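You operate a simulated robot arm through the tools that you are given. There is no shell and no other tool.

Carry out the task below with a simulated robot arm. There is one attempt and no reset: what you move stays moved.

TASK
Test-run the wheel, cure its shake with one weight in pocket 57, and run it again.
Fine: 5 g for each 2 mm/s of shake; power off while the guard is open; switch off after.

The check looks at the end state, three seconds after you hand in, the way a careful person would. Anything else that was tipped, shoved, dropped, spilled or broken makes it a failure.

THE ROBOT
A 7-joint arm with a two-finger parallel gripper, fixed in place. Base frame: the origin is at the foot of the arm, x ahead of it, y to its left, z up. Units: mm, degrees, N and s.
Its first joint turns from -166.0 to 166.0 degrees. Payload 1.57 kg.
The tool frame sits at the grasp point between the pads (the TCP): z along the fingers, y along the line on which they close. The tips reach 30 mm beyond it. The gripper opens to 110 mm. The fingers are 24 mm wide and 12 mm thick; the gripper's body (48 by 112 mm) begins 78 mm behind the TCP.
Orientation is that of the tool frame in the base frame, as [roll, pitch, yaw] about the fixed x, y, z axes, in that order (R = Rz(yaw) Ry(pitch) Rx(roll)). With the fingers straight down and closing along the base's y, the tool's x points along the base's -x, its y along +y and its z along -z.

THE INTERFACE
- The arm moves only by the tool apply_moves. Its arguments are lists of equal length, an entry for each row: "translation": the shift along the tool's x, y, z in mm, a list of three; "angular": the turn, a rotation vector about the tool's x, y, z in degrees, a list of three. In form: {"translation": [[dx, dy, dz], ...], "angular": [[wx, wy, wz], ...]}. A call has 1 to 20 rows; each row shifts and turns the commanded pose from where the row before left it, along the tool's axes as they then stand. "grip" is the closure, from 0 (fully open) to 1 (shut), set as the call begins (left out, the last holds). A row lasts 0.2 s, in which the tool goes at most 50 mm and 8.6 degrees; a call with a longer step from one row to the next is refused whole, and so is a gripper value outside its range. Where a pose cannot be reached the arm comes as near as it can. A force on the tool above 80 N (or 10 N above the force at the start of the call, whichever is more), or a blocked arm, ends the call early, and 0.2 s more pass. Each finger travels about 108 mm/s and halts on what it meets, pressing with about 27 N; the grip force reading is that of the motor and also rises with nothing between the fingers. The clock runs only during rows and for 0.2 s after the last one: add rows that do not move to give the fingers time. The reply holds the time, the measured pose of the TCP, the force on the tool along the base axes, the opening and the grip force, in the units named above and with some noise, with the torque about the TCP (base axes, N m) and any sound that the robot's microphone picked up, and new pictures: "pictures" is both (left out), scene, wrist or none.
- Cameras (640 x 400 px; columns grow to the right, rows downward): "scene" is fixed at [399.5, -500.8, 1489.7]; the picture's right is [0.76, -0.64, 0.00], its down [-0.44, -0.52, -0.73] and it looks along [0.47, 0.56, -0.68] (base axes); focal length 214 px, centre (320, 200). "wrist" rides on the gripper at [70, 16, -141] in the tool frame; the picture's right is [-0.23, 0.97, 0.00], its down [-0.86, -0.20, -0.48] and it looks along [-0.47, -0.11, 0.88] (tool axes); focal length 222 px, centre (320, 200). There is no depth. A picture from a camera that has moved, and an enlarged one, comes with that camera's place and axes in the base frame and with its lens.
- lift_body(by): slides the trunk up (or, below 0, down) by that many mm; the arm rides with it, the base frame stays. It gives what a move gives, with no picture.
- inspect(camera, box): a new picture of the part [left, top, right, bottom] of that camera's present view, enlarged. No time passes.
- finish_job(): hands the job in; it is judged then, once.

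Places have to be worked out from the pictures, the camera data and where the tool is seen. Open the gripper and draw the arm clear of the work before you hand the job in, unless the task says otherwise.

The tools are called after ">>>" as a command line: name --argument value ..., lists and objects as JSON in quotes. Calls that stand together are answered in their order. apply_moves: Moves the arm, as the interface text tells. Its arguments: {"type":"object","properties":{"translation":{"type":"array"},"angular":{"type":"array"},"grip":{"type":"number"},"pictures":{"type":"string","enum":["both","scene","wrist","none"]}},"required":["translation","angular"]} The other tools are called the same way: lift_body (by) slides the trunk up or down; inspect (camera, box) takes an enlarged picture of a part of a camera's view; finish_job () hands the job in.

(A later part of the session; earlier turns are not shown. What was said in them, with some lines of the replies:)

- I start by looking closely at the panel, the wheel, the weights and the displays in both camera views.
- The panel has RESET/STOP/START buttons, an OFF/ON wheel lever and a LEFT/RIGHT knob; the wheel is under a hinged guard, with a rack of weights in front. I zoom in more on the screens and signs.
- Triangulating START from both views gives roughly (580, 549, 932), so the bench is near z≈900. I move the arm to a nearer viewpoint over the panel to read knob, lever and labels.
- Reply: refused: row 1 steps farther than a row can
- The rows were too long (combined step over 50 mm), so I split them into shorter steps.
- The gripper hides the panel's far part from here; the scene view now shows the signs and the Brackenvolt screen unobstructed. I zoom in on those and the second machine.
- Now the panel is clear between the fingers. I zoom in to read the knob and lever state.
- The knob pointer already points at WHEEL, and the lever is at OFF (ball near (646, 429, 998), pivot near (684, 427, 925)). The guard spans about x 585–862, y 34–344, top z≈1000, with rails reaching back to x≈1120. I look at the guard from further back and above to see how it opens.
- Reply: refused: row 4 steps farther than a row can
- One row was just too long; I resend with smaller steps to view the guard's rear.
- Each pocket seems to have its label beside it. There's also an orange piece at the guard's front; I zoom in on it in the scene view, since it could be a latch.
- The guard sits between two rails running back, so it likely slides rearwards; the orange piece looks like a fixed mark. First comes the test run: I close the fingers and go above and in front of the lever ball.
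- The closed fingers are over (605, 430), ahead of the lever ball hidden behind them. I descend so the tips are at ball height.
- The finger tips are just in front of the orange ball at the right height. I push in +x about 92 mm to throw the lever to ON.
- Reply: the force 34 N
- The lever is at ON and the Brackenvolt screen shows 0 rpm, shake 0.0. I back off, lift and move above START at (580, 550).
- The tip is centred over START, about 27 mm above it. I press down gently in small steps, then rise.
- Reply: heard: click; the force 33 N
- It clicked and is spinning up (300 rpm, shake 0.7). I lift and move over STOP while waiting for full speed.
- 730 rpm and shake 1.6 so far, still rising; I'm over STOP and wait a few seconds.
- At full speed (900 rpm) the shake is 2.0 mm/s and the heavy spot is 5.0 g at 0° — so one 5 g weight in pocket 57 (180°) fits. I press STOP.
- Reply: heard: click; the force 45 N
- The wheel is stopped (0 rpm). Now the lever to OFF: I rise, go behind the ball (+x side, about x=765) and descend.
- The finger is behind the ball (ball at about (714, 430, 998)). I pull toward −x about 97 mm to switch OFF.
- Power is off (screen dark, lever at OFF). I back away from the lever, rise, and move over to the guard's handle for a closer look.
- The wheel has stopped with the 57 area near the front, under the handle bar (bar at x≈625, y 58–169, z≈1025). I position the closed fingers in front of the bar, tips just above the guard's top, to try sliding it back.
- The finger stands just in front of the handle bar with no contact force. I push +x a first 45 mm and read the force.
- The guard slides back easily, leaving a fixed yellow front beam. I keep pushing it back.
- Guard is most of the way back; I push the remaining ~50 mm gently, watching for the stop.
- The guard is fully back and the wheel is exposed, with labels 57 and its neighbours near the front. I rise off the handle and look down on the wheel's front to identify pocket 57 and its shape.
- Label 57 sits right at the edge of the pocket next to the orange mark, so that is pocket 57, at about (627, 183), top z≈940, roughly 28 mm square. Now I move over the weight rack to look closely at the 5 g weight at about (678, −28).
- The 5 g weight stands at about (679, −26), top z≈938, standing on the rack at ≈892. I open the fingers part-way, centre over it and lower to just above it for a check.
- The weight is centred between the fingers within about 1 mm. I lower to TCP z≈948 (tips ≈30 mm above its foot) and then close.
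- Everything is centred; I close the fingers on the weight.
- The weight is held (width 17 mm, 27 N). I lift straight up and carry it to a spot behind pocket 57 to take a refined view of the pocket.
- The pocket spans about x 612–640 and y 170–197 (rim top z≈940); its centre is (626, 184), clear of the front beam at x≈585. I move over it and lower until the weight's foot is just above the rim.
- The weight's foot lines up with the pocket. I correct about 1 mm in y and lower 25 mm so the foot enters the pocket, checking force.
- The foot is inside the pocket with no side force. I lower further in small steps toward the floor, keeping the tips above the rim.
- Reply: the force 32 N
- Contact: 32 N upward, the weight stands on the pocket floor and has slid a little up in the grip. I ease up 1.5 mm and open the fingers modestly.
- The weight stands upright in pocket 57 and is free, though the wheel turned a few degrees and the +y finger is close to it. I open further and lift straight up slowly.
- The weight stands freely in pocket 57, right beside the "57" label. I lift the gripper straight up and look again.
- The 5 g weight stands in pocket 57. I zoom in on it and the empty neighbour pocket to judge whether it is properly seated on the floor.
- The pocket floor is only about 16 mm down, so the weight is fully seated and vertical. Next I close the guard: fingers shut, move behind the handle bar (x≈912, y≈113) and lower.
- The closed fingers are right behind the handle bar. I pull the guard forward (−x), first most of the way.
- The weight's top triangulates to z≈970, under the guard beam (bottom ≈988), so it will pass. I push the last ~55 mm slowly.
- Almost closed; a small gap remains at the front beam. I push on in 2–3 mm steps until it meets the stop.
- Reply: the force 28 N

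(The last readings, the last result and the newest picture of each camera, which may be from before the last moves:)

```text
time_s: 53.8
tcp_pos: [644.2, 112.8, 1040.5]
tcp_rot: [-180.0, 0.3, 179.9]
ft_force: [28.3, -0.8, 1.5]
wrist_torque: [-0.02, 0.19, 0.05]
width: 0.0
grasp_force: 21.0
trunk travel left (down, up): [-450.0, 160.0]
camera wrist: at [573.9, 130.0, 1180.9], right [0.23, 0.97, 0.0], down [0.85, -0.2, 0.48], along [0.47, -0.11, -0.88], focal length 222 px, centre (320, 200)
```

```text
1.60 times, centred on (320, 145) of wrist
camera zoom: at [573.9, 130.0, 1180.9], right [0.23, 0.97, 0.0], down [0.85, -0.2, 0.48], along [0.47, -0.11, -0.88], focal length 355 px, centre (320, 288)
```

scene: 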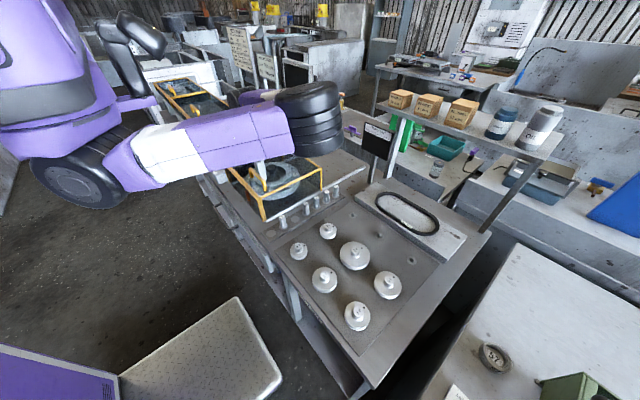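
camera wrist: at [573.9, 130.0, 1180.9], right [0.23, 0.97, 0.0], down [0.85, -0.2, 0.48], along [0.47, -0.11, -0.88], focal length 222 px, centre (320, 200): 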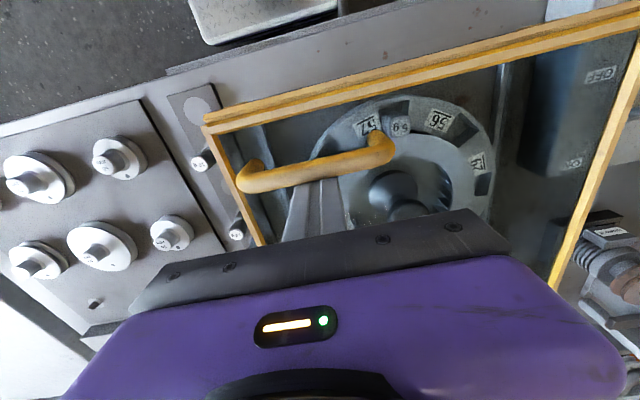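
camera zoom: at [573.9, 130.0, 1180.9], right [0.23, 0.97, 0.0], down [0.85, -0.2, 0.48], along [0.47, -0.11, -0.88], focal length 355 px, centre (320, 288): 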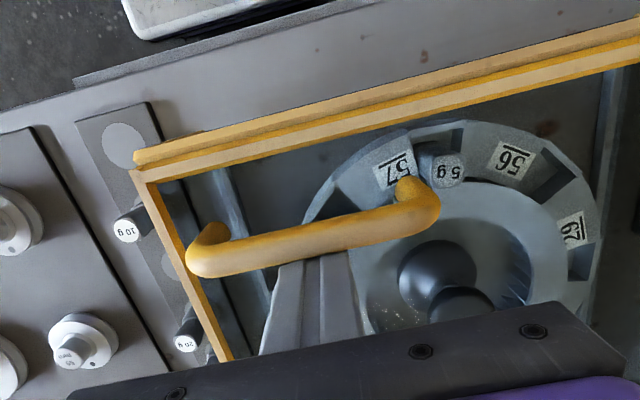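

Guard is closed against its stop (28 N). I back off the handle, lift, and go to the front of the power lever.

>>> apply_moves --translation '[[-8, 0, 0], [-8, 0, 0], [0, 0, -35], [0, 0, -35], [7, 40, 0], [7, 40, 0], [7, 40, 0], [7, 40, 0], [7, 40, 0], [7, 40, 0], [7, 40, 0], [5, 37, 0], [0, 0, 40], [0, 0, 0]]' --angular '[[0, 0, 0], [0, 0, 0], [0, 0, 0], [0, 0, 0], [0, 0, 0], [0, 0, 0], [0, 0, 0], [0, 0, 0], [0, 0, 0], [0, 0, 0], [0, 0, 0], [0, 0, 0], [0, 0, 0], [0, 0, 0]]'

>>> inspect --camera "scene" --box '[190, 110, 330, 220]'

```text
time_s: 56.8
tcp_pos: [605.3, 431.6, 1068.7]
tcp_rot: [180.0, 0.0, 179.9]
ft_force: [0.3, 0.6, -0.1]
wrist_torque: [-0.01, -0.01, 0.02]
width: 0.0
grasp_force: 21.4
trunk travel left (down, up): [-450.0, 160.0]
camera wrist: at [534.6, 448.0, 1210.5], right [0.23, 0.97, 0.0], down [0.86, -0.2, 0.48], along [0.47, -0.11, -0.88], focal length 222 px, centre (320, 200)
```

scene: 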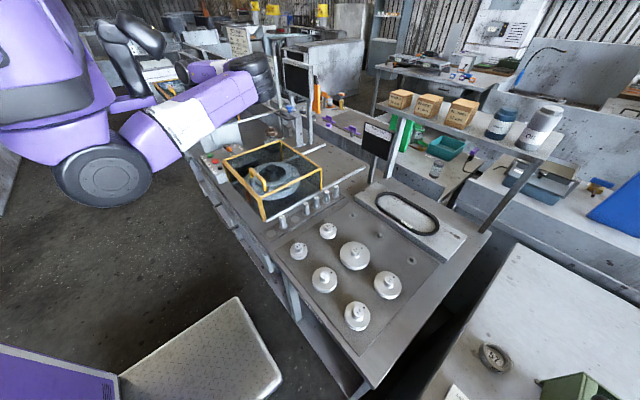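
wrist: 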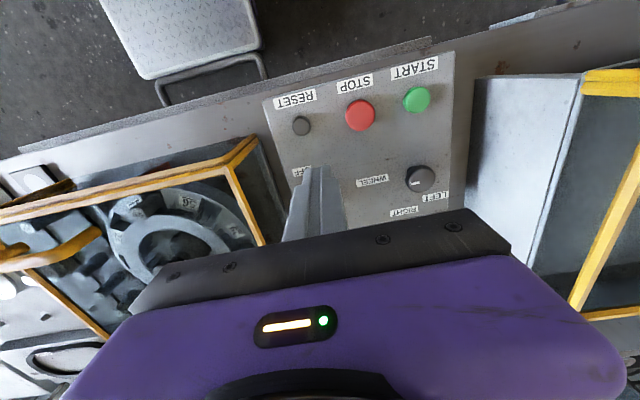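

```text
3.64 times, centred on (260, 165) of scene
camera zoom: at [399.5, -500.8, 1489.7], right [0.76, -0.64, 0.0], down [-0.44, -0.52, -0.73], along [0.47, 0.56, -0.68], focal length 780 px, centre (538, 327)
```

zoom: 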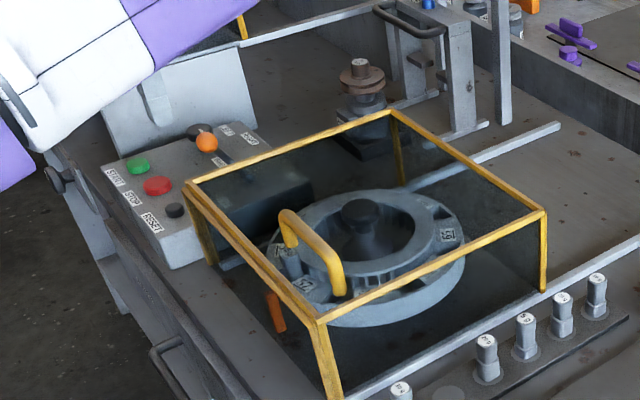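

The guard looks closed as at the start, weight inside under it. I descend in front of the lever ball and push it to ON.

>>> apply_moves --translation '[[0, 0, 30], [0, 0, 23], [0, 0, 0], [-18, 0, 0], [-18, 0, 0], [-18, 0, 0], [-18, 0, 0], [-20, 0, 0], [0, 0, 0]]' --angular '[[0, 0, 0], [0, 0, 0], [0, 0, 0], [0, 0, 0], [0, 0, 0], [0, 0, 0], [0, 0, 0], [0, 0, 0], [0, 0, 0]]'

>>> inspect --camera "scene" --box '[270, 40, 330, 100]'

>>> inspect --camera "scene" --box '[190, 110, 270, 180]'

```text
time_s: 58.8
tcp_pos: [691.7, 430.4, 1016.5]
tcp_rot: [-179.8, -0.3, -179.8]
ft_force: [-23.7, -7.4, 0.0]
wrist_torque: [-0.35, 0.54, -0.06]
width: 0.0
grasp_force: 21.4
trunk travel left (down, up): [-450.0, 160.0]
camera wrist: at [622.4, 447.1, 1158.0], right [0.22, 0.97, 0.0], down [0.86, -0.2, 0.47], along [0.46, -0.11, -0.88], focal length 222 px, centre (320, 200)
```

scene: 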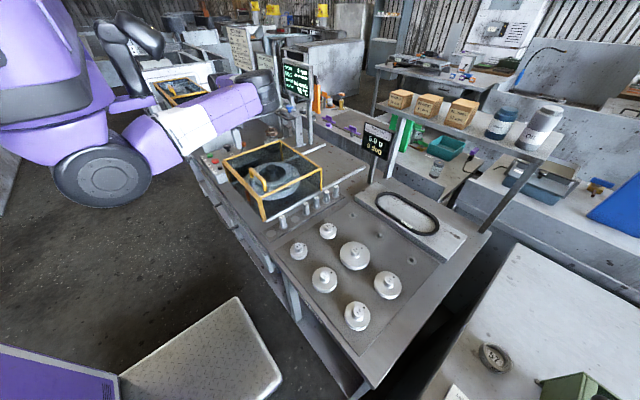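
wrist: 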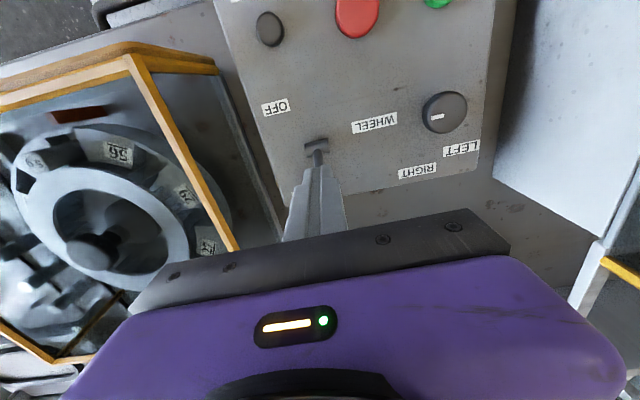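

```text
6.67 times, centred on (300, 70) of scene
camera zoom: at [399.5, -500.8, 1489.7], right [0.76, -0.64, 0.0], down [-0.44, -0.52, -0.73], along [0.47, 0.56, -0.68], focal length 1430 px, centre (453, 1067)
```

zoom: 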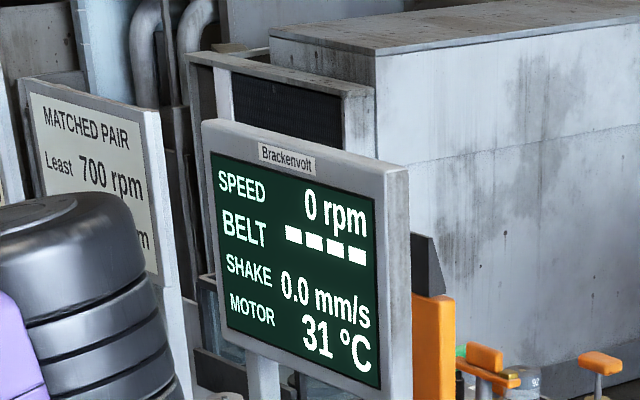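

```text
5.71 times, centred on (230, 145) of scene
camera zoom: at [399.5, -500.8, 1489.7], right [0.76, -0.64, 0.0], down [-0.44, -0.52, -0.73], along [0.47, 0.56, -0.68], focal length 1226 px, centre (834, 514)
```

zoom: 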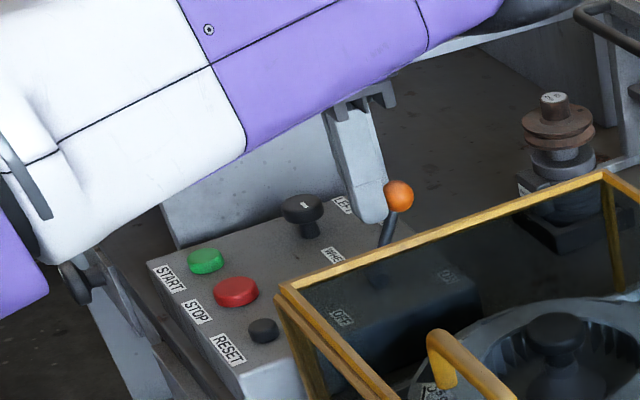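

Power is on, 0 rpm, no fault. I repeat the same route to START.

>>> apply_moves --translation '[[25, 0, 0], [10, 0, -35], [0, 0, -40], [22, 30, 0], [22, 30, 0], [22, 30, 0], [16, 30, 0], [0, 0, 40], [0, 0, 40], [0, 0, 20], [0, 0, 0]]' --angular '[[0, 0, 0], [0, 0, 0], [0, 0, 0], [0, 0, 0], [0, 0, 0], [0, 0, 0], [0, 0, 0], [0, 0, 0], [0, 0, 0], [0, 0, 0], [0, 0, 0]]'

>>> inspect --camera "wrist" --box '[220, 60, 420, 220]'

>>> inspect --camera "scene" --box '[190, 110, 330, 220]'

```text
time_s: 61.2
tcp_pos: [576.5, 551.0, 990.3]
tcp_rot: [-180.0, 0.0, 180.0]
ft_force: [-0.5, 0.5, -0.5]
wrist_torque: [0.01, -0.03, 0.03]
width: 0.0
grasp_force: 21.5
trunk travel left (down, up): [-450.0, 160.0]
camera wrist: at [508.3, 567.7, 1131.9], right [0.23, 0.97, 0.0], down [0.86, -0.2, 0.48], along [0.47, -0.11, -0.88], focal length 222 px, centre (320, 200)
```

scene: 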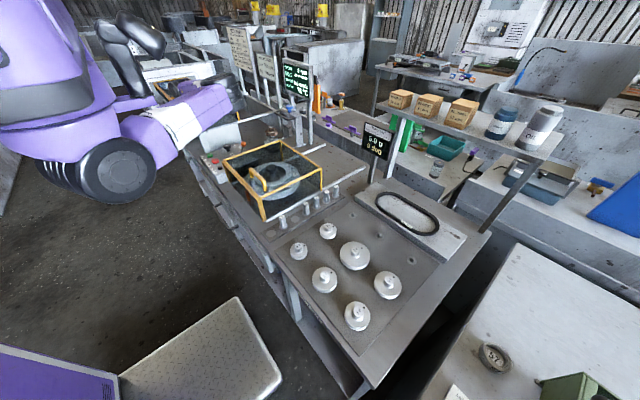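
wrist: 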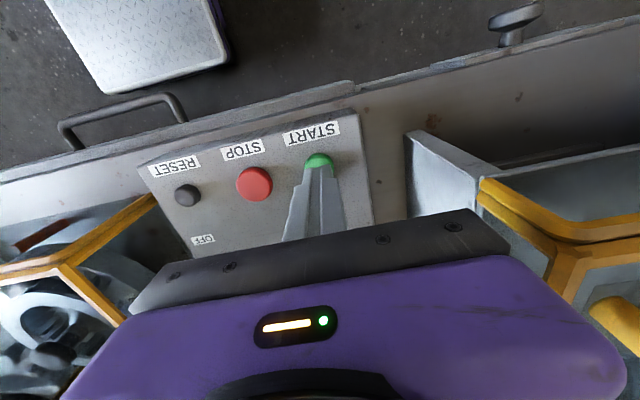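

```text
2.50 times, centred on (320, 140) of wrist
camera zoom: at [508.3, 567.7, 1131.9], right [0.23, 0.97, 0.0], down [0.86, -0.2, 0.48], along [0.47, -0.11, -0.88], focal length 555 px, centre (320, 350)
```

zoom: 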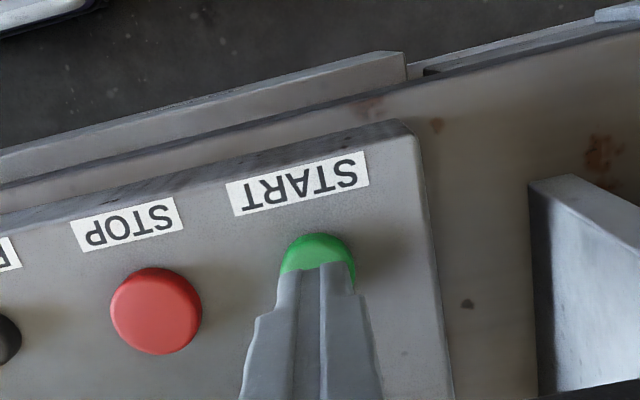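

```text
3.64 times, centred on (260, 165) of scene
camera zoom: at [399.5, -500.8, 1489.7], right [0.76, -0.64, 0.0], down [-0.44, -0.52, -0.73], along [0.47, 0.56, -0.68], focal length 780 px, centre (538, 327)
```

zoom: 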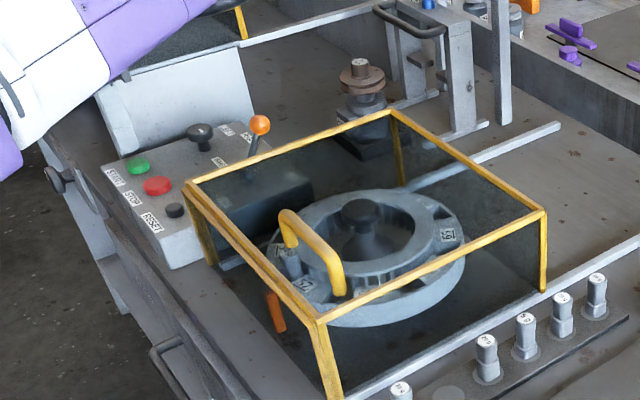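

The tip is over START again. I nudge 2 mm and press.

>>> apply_moves --translation '[[-2, 0, 18], [0, 0, 7], [0, 0, 3], [0, 0, 3], [0, 0, 3]]' --angular '[[0, 0, 0], [0, 0, 0], [0, 0, 0], [0, 0, 0], [0, 0, 0]]' --pictures "scene"

>>> inspect --camera "scene" --box '[270, 40, 330, 100]'

>>> inspect --camera "scene" --box '[225, 135, 325, 215]'

```text
time_s: 62.4
tcp_pos: [579.1, 550.5, 960.5]
tcp_rot: [179.9, 0.1, -179.9]
ft_force: [-1.5, 0.1, 31.1]
wrist_torque: [-0.04, 0.04, 0.01]
width: 0.0
grasp_force: 21.4
trunk travel left (down, up): [-450.0, 160.0]
heard: click
```

scene: 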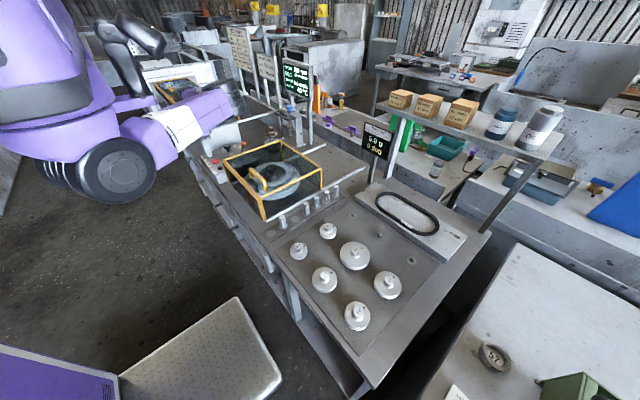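

```text
6.67 times, centred on (300, 70) of scene
camera zoom: at [399.5, -500.8, 1489.7], right [0.76, -0.64, 0.0], down [-0.44, -0.52, -0.73], along [0.47, 0.56, -0.68], focal length 1430 px, centre (453, 1067)
```

zoom: 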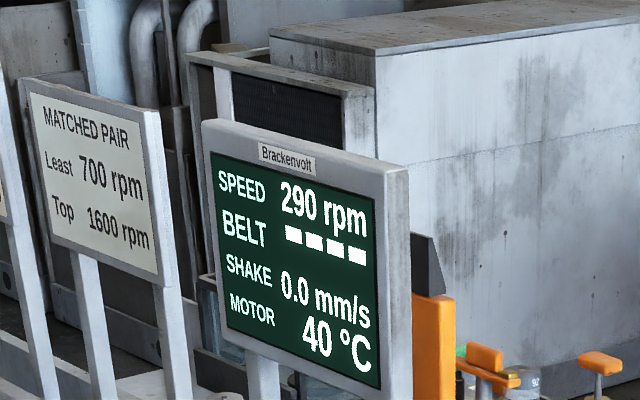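

```text
5.00 times, centred on (275, 175) of scene
camera zoom: at [399.5, -500.8, 1489.7], right [0.76, -0.64, 0.0], down [-0.44, -0.52, -0.73], along [0.47, 0.56, -0.68], focal length 1072 px, centre (545, 325)
```

zoom: 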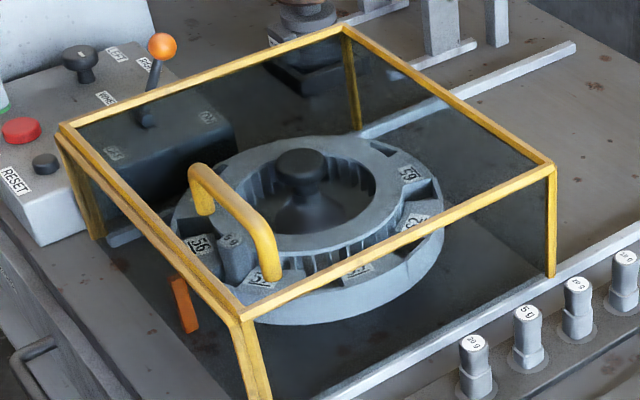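

Running with shake 0.0 so far and the weight stays in its pocket. I lift, move over STOP and wait until full speed.

>>> apply_moves --translation '[[0, 0, -30], [-1, -33, 0], [-2, -33, 0], [0, 0, 0], [0, 0, 0], [0, 0, 0], [0, 0, 0], [0, 0, 0], [0, 0, 0], [0, 0, 0], [0, 0, 0], [0, 0, 0], [0, 0, 0], [0, 0, 0], [0, 0, 0]]' --angular '[[0, 0, 0], [0, 0, 0], [0, 0, 0], [0, 0, 0], [0, 0, 0], [0, 0, 0], [0, 0, 0], [0, 0, 0], [0, 0, 0], [0, 0, 0], [0, 0, 0], [0, 0, 0], [0, 0, 0], [0, 0, 0], [0, 0, 0]]'

>>> inspect --camera "scene" --box '[270, 40, 330, 100]'

>>> inspect --camera "scene" --box '[360, 115, 400, 170]'

>>> inspect --camera "scene" --box '[225, 135, 325, 215]'

>>> inspect --camera "wrist" --box '[220, 60, 420, 220]'

```text
time_s: 65.6
tcp_pos: [582.0, 484.3, 988.5]
tcp_rot: [-180.0, 0.1, -179.9]
ft_force: [0.3, -0.5, 0.5]
wrist_torque: [0.01, 0.0, -0.05]
width: 0.0
grasp_force: 21.4
trunk travel left (down, up): [-450.0, 160.0]
camera wrist: at [513.6, 500.6, 1129.7], right [0.23, 0.97, 0.0], down [0.86, -0.2, 0.48], along [0.47, -0.11, -0.88], focal length 222 px, centre (320, 200)
```

scene: 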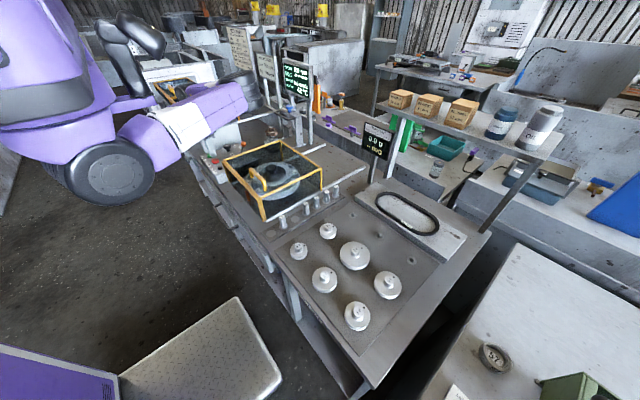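
wrist: 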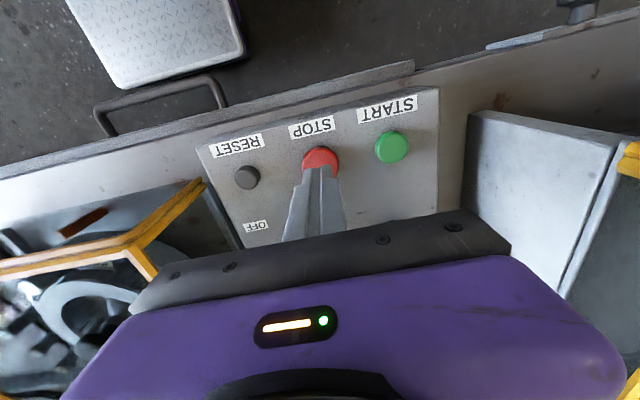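

```text
6.67 times, centred on (300, 70) of scene
camera zoom: at [399.5, -500.8, 1489.7], right [0.76, -0.64, 0.0], down [-0.44, -0.52, -0.73], along [0.47, 0.56, -0.68], focal length 1430 px, centre (453, 1067)
```

zoom: 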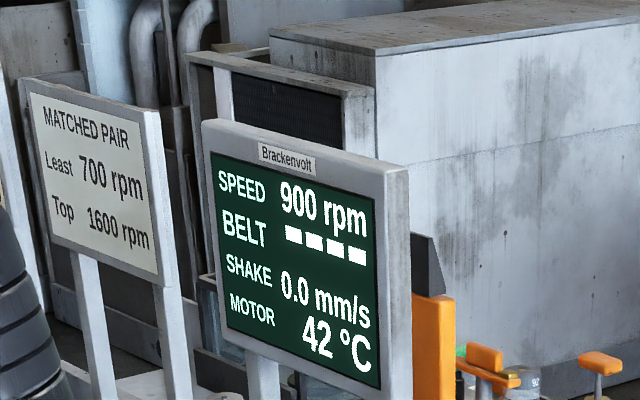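

```text
7.27 times, centred on (380, 142) of scene
camera zoom: at [399.5, -500.8, 1489.7], right [0.76, -0.64, 0.0], down [-0.44, -0.52, -0.73], along [0.47, 0.56, -0.68], focal length 1560 px, centre (-116, 618)
```

zoom: 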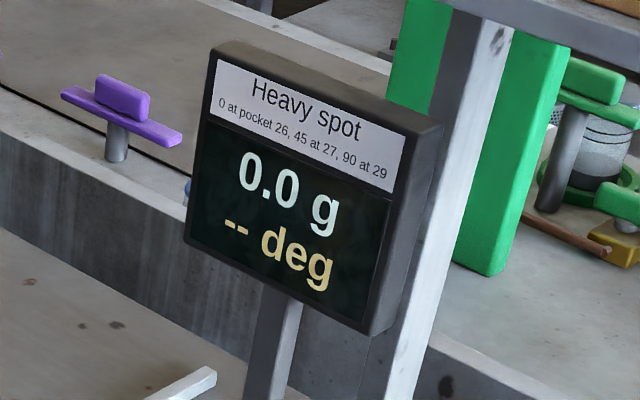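

```text
5.00 times, centred on (275, 175) of scene
camera zoom: at [399.5, -500.8, 1489.7], right [0.76, -0.64, 0.0], down [-0.44, -0.52, -0.73], along [0.47, 0.56, -0.68], focal length 1072 px, centre (545, 325)
```

zoom: 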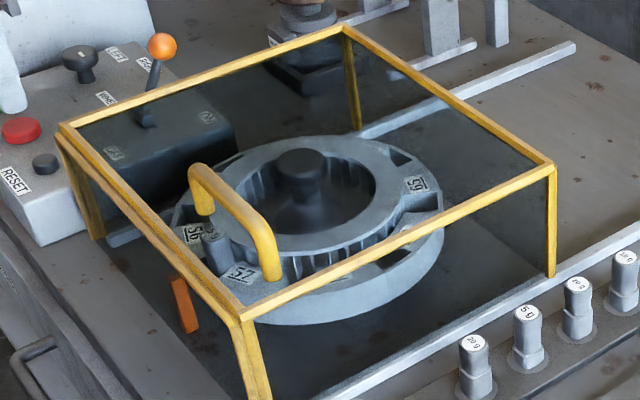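

```text
2.50 times, centred on (320, 140) of wrist
camera zoom: at [513.6, 500.6, 1129.7], right [0.23, 0.97, 0.0], down [0.86, -0.2, 0.48], along [0.47, -0.11, -0.88], focal length 555 px, centre (320, 350)
```

zoom: 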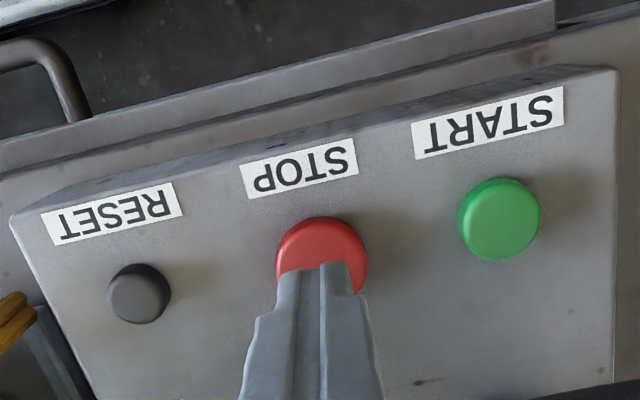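

At 900 rpm the shake is 0.0 mm/s and the heavy-spot screen reads 0.0 g: cured. I press STOP.

>>> apply_moves --translation '[[0, 0, 18], [0, 0, 4], [0, 0, 3], [0, 0, 3], [0, 0, 3]]' --angular '[[0, 0, 0], [0, 0, 0], [0, 0, 0], [0, 0, 0], [0, 0, 0]]' --pictures "scene"

>>> inspect --camera "scene" --box '[270, 40, 330, 100]'

```text
time_s: 66.8
tcp_pos: [583.6, 484.2, 960.7]
tcp_rot: [179.8, 0.1, -180.0]
ft_force: [-2.7, -3.3, 34.8]
wrist_torque: [-0.09, 0.12, -0.07]
width: 0.2
grasp_force: 21.0
trunk travel left (down, up): [-450.0, 160.0]
heard: click
```

scene: 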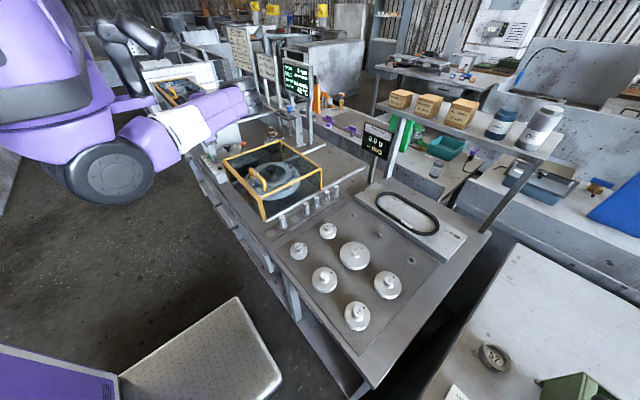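

```text
6.67 times, centred on (300, 70) of scene
camera zoom: at [399.5, -500.8, 1489.7], right [0.76, -0.64, 0.0], down [-0.44, -0.52, -0.73], along [0.47, 0.56, -0.68], focal length 1430 px, centre (453, 1067)
```

zoom: 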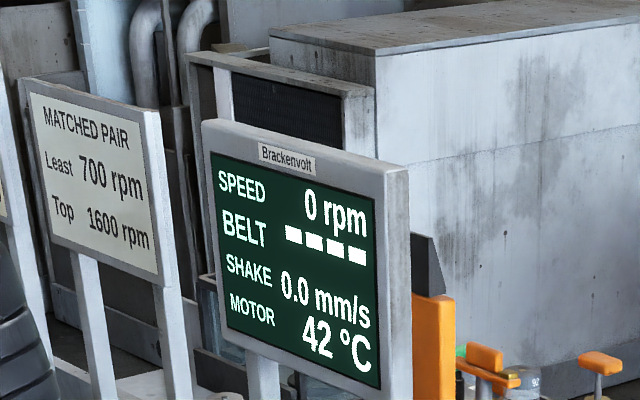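

The wheel is stopped. I take the same route behind the lever ball to switch the power off.

>>> apply_moves --translation '[[0, 0, -45], [0, 0, -45], [0, 0, -45], [-46, -14, 0], [-46, -14, 0], [-46, -14, 0], [-46, -13, 0], [0, 0, 40], [0, 0, 38], [0, 0, 0]]' --angular '[[0, 0, 0], [0, 0, 0], [0, 0, 0], [0, 0, 0], [0, 0, 0], [0, 0, 0], [0, 0, 0], [0, 0, 0], [0, 0, 0], [0, 0, 0]]'

>>> inspect --camera "scene" --box '[190, 110, 270, 180]'

```text
time_s: 69.0
tcp_pos: [767.8, 430.4, 1014.5]
tcp_rot: [180.0, 0.0, 180.0]
ft_force: [-0.6, -1.0, 0.3]
wrist_torque: [-0.01, -0.03, -0.02]
width: 0.3
grasp_force: 21.6
trunk travel left (down, up): [-450.0, 160.0]
camera wrist: at [698.0, 445.7, 1155.4], right [0.23, 0.97, 0.0], down [0.85, -0.2, 0.48], along [0.47, -0.11, -0.88], focal length 222 px, centre (320, 200)
```

scene: 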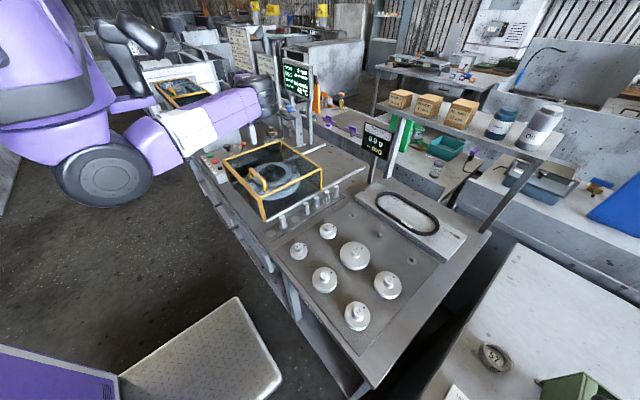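
wrist: 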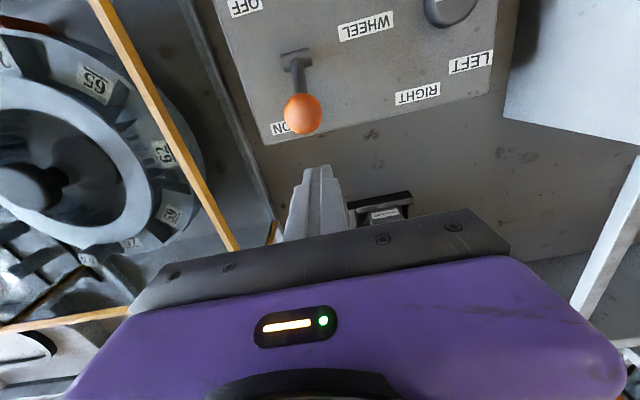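

```text
5.71 times, centred on (230, 145) of scene
camera zoom: at [399.5, -500.8, 1489.7], right [0.76, -0.64, 0.0], down [-0.44, -0.52, -0.73], along [0.47, 0.56, -0.68], focal length 1226 px, centre (834, 514)
```

zoom: 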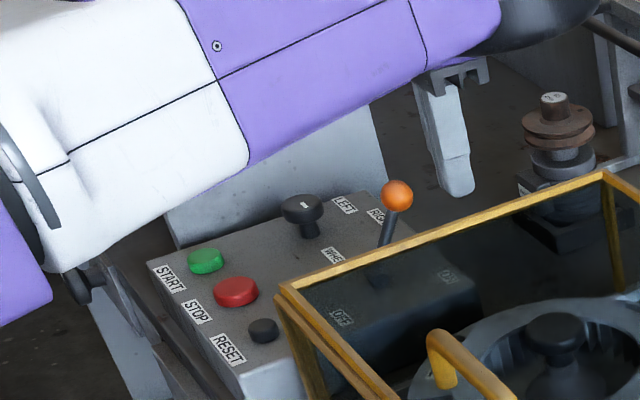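

Finger is behind the ball as before; I pull −x to OFF.

>>> apply_moves --translation '[[20, 0, 0], [20, 0, 0], [19, 0, 0], [19, 0, 0], [19, 0, 0], [0, 0, 0]]' --angular '[[0, 0, 0], [0, 0, 0], [0, 0, 0], [0, 0, 0], [0, 0, 0], [0, 0, 0]]'

>>> inspect --camera "scene" --box '[190, 110, 270, 180]'

>>> inspect --camera "scene" --box '[270, 40, 330, 100]'

```text
time_s: 70.4
tcp_pos: [671.0, 428.7, 1015.2]
tcp_rot: [180.0, 0.0, 180.0]
ft_force: [6.6, 0.6, 2.6]
wrist_torque: [0.06, -0.15, 0.02]
width: 0.1
grasp_force: 21.0
trunk travel left (down, up): [-450.0, 160.0]
camera wrist: at [600.9, 445.3, 1155.3], right [0.23, 0.97, 0.0], down [0.85, -0.2, 0.48], along [0.47, -0.11, -0.88], focal length 222 px, centre (320, 200)
```

scene: 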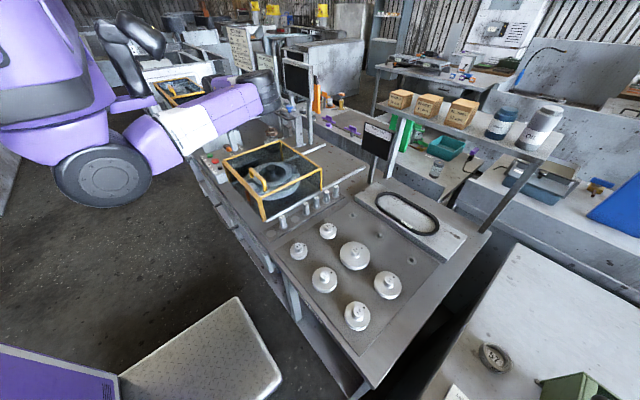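
wrist: 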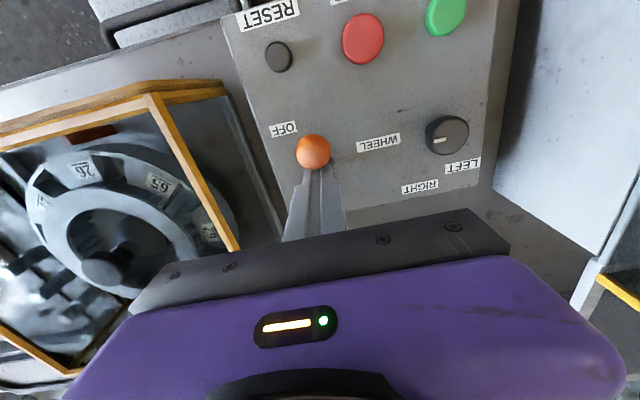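

```text
5.71 times, centred on (230, 145) of scene
camera zoom: at [399.5, -500.8, 1489.7], right [0.76, -0.64, 0.0], down [-0.44, -0.52, -0.73], along [0.47, 0.56, -0.68], focal length 1226 px, centre (834, 514)
```

zoom: 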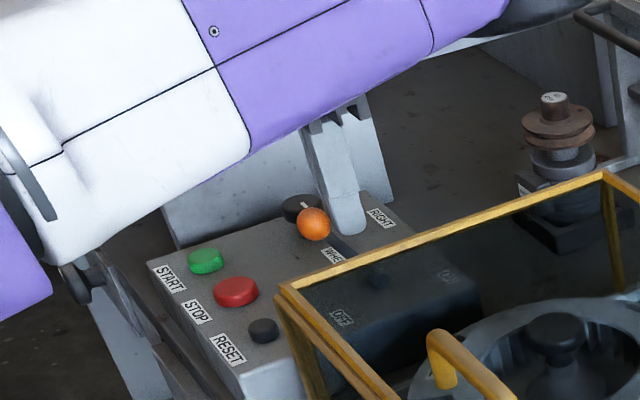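

```text
6.67 times, centred on (300, 70) of scene
camera zoom: at [399.5, -500.8, 1489.7], right [0.76, -0.64, 0.0], down [-0.44, -0.52, -0.73], along [0.47, 0.56, -0.68], focal length 1430 px, centre (453, 1067)
```

zoom: 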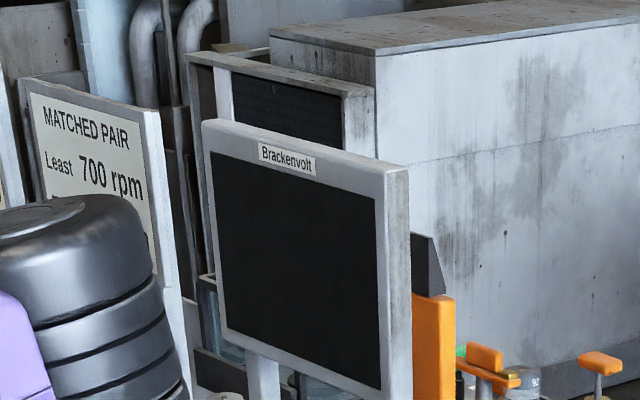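

Power is off and the screen is dark. I back off, rise well clear of the work and open the gripper.

>>> apply_moves --translation '[[-14, 0, 0], [0, 0, -45], [0, 0, -45], [0, 0, -45], [0, -30, -30], [10, -30, -30], [15, -30, -30], [15, -30, -30], [10, -30, -30], [0, 0, 0]]' --angular '[[0, 0, 0], [0, 0, 0], [0, 0, 0], [0, 0, 0], [0, 0, 0], [0, 0, 0], [0, 0, 0], [0, 0, 0], [0, 0, 0], [0, 0, 0]]'

>>> apply_moves --translation '[[0, 0, 0], [0, 0, 0], [0, 0, 0], [0, 0, 0]]' --angular '[[0, 0, 0], [0, 0, 0], [0, 0, 0], [0, 0, 0]]' --grip 0

>>> inspect --camera "wrist" --box '[150, 60, 490, 260]'

>>> inspect --camera "scene" --box '[190, 110, 350, 230]'

>>> inspect --camera "scene" --box '[225, 135, 325, 215]'

```text
time_s: 72.6
tcp_pos: [632.3, 277.7, 1298.8]
tcp_rot: [180.0, 0.0, -180.0]
ft_force: [0.0, -0.1, 0.9]
wrist_torque: [0.04, -0.01, -0.03]
width: 0.0
grasp_force: 21.6
trunk travel left (down, up): [-450.0, 160.0]
camera wrist: at [563.4, 294.0, 1440.3], right [0.23, 0.97, 0.0], down [0.86, -0.2, 0.48], along [0.47, -0.11, -0.88], focal length 222 px, centre (320, 200)
```

scene: 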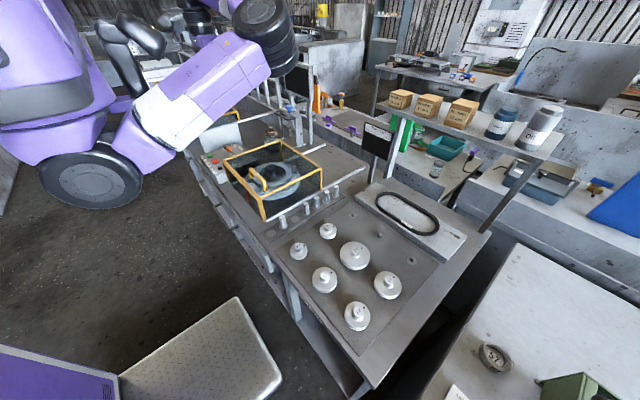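
wrist: 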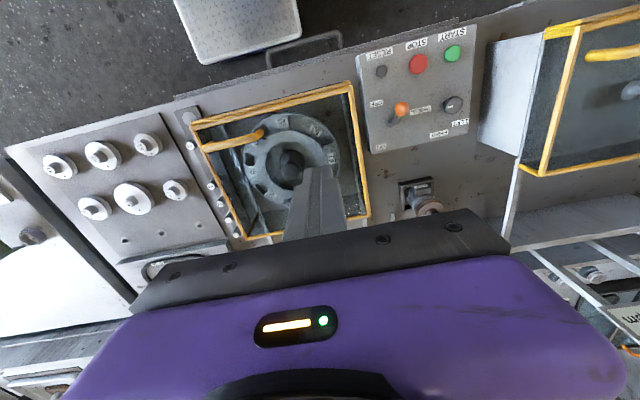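

```text
time_s: 73.6
tcp_pos: [634.2, 277.6, 1299.6]
tcp_rot: [180.0, 0.0, 180.0]
ft_force: [1.0, -0.6, -0.5]
wrist_torque: [0.0, 0.0, -0.03]
width: 109.7
grasp_force: 0.0
trunk travel left (down, up): [-450.0, 160.0]
camera wrist: at [563.7, 294.4, 1440.0], right [0.23, 0.97, 0.0], down [0.86, -0.2, 0.48], along [0.47, -0.11, -0.88], focal length 222 px, centre (320, 200)
```

scene: 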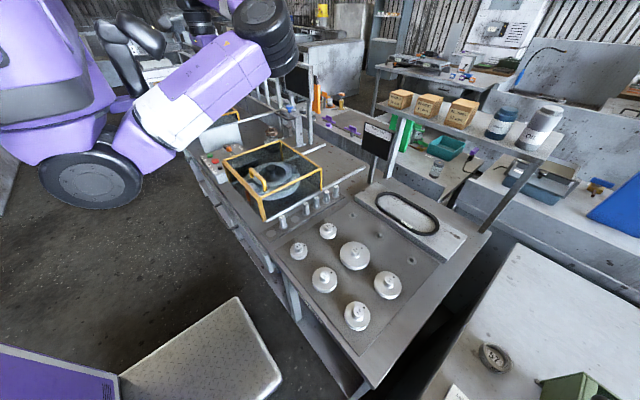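
wrist: 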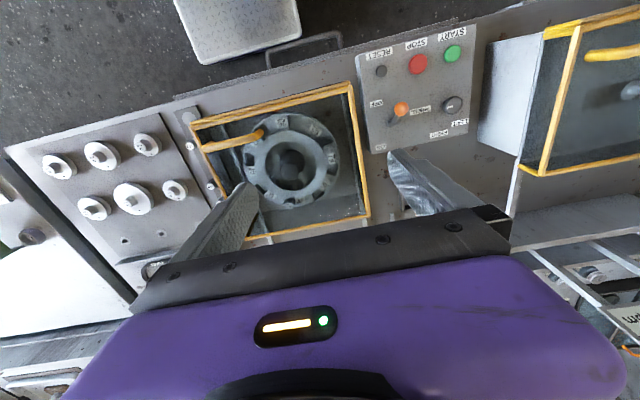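

```text
1.88 times, centred on (320, 160) of wrist
camera zoom: at [563.7, 294.4, 1440.0], right [0.23, 0.97, 0.0], down [0.86, -0.2, 0.48], along [0.47, -0.11, -0.88], focal length 418 px, centre (320, 275)
```

zoom: 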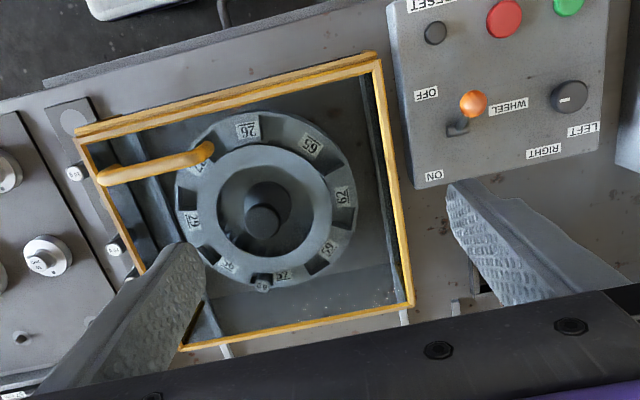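

```text
3.33 times, centred on (270, 170) of scene
camera zoom: at [399.5, -500.8, 1489.7], right [0.76, -0.64, 0.0], down [-0.44, -0.52, -0.73], along [0.47, 0.56, -0.68], focal length 715 px, centre (487, 300)
```

zoom: 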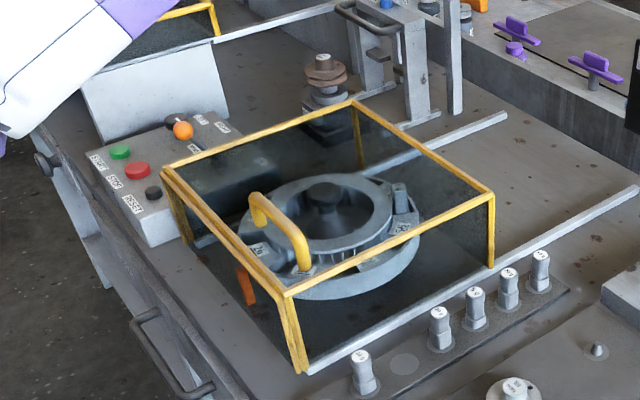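

```text
5.00 times, centred on (275, 175) of scene
camera zoom: at [399.5, -500.8, 1489.7], right [0.76, -0.64, 0.0], down [-0.44, -0.52, -0.73], along [0.47, 0.56, -0.68], focal length 1072 px, centre (545, 325)
```

zoom: 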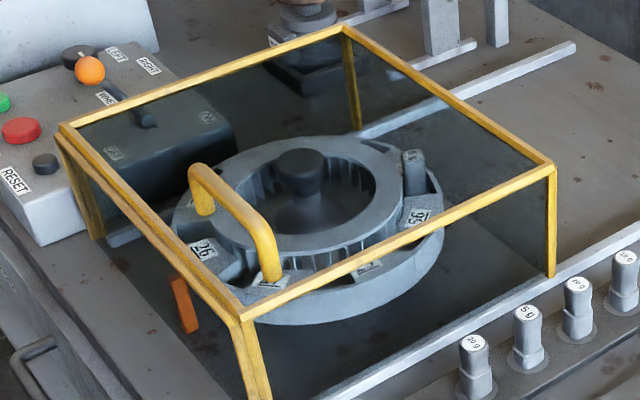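

The 5 g weight stands in pocket 57 under the closed guard. The lever is at OFF, both screens are dark and everything else is undisturbed. The gripper is open and clear, so I hand in.

>>> finish_job

```text
The job is handed in.
```

I test-ran the wheel, put one 5 g weight in pocket 57, and ran it again. The shake went from 2.0 mm/s to 0.0 mm/s at 900 rpm. I've handed the job in, and I haven't seen the result of the check.

- **First run:** the screen showed 2.0 mm/s of shake, with a 5.0 g heavy spot at 0° (pocket 26). At 5 g per 2 mm/s that calls for one 5 g weight. Pocket 57 is directly opposite.
- **Fitting the weight:** I stopped the wheel and switched the power off before sliding the guard back. The weight stands upright on the pocket floor. The wheel turned a few degrees when I let go, but the weight stayed in its pocket. I closed the guard against its stop before switching the power back on.
- **Second run:** the shake stayed at 0.0 mm/s and the heavy-spot screen read 0.0 g.
- **How it was left:** the wheel is stopped, the power is off, and the guard is closed. The gripper is open and raised well above the bench. I saw nothing else tipped, moved or dropped.
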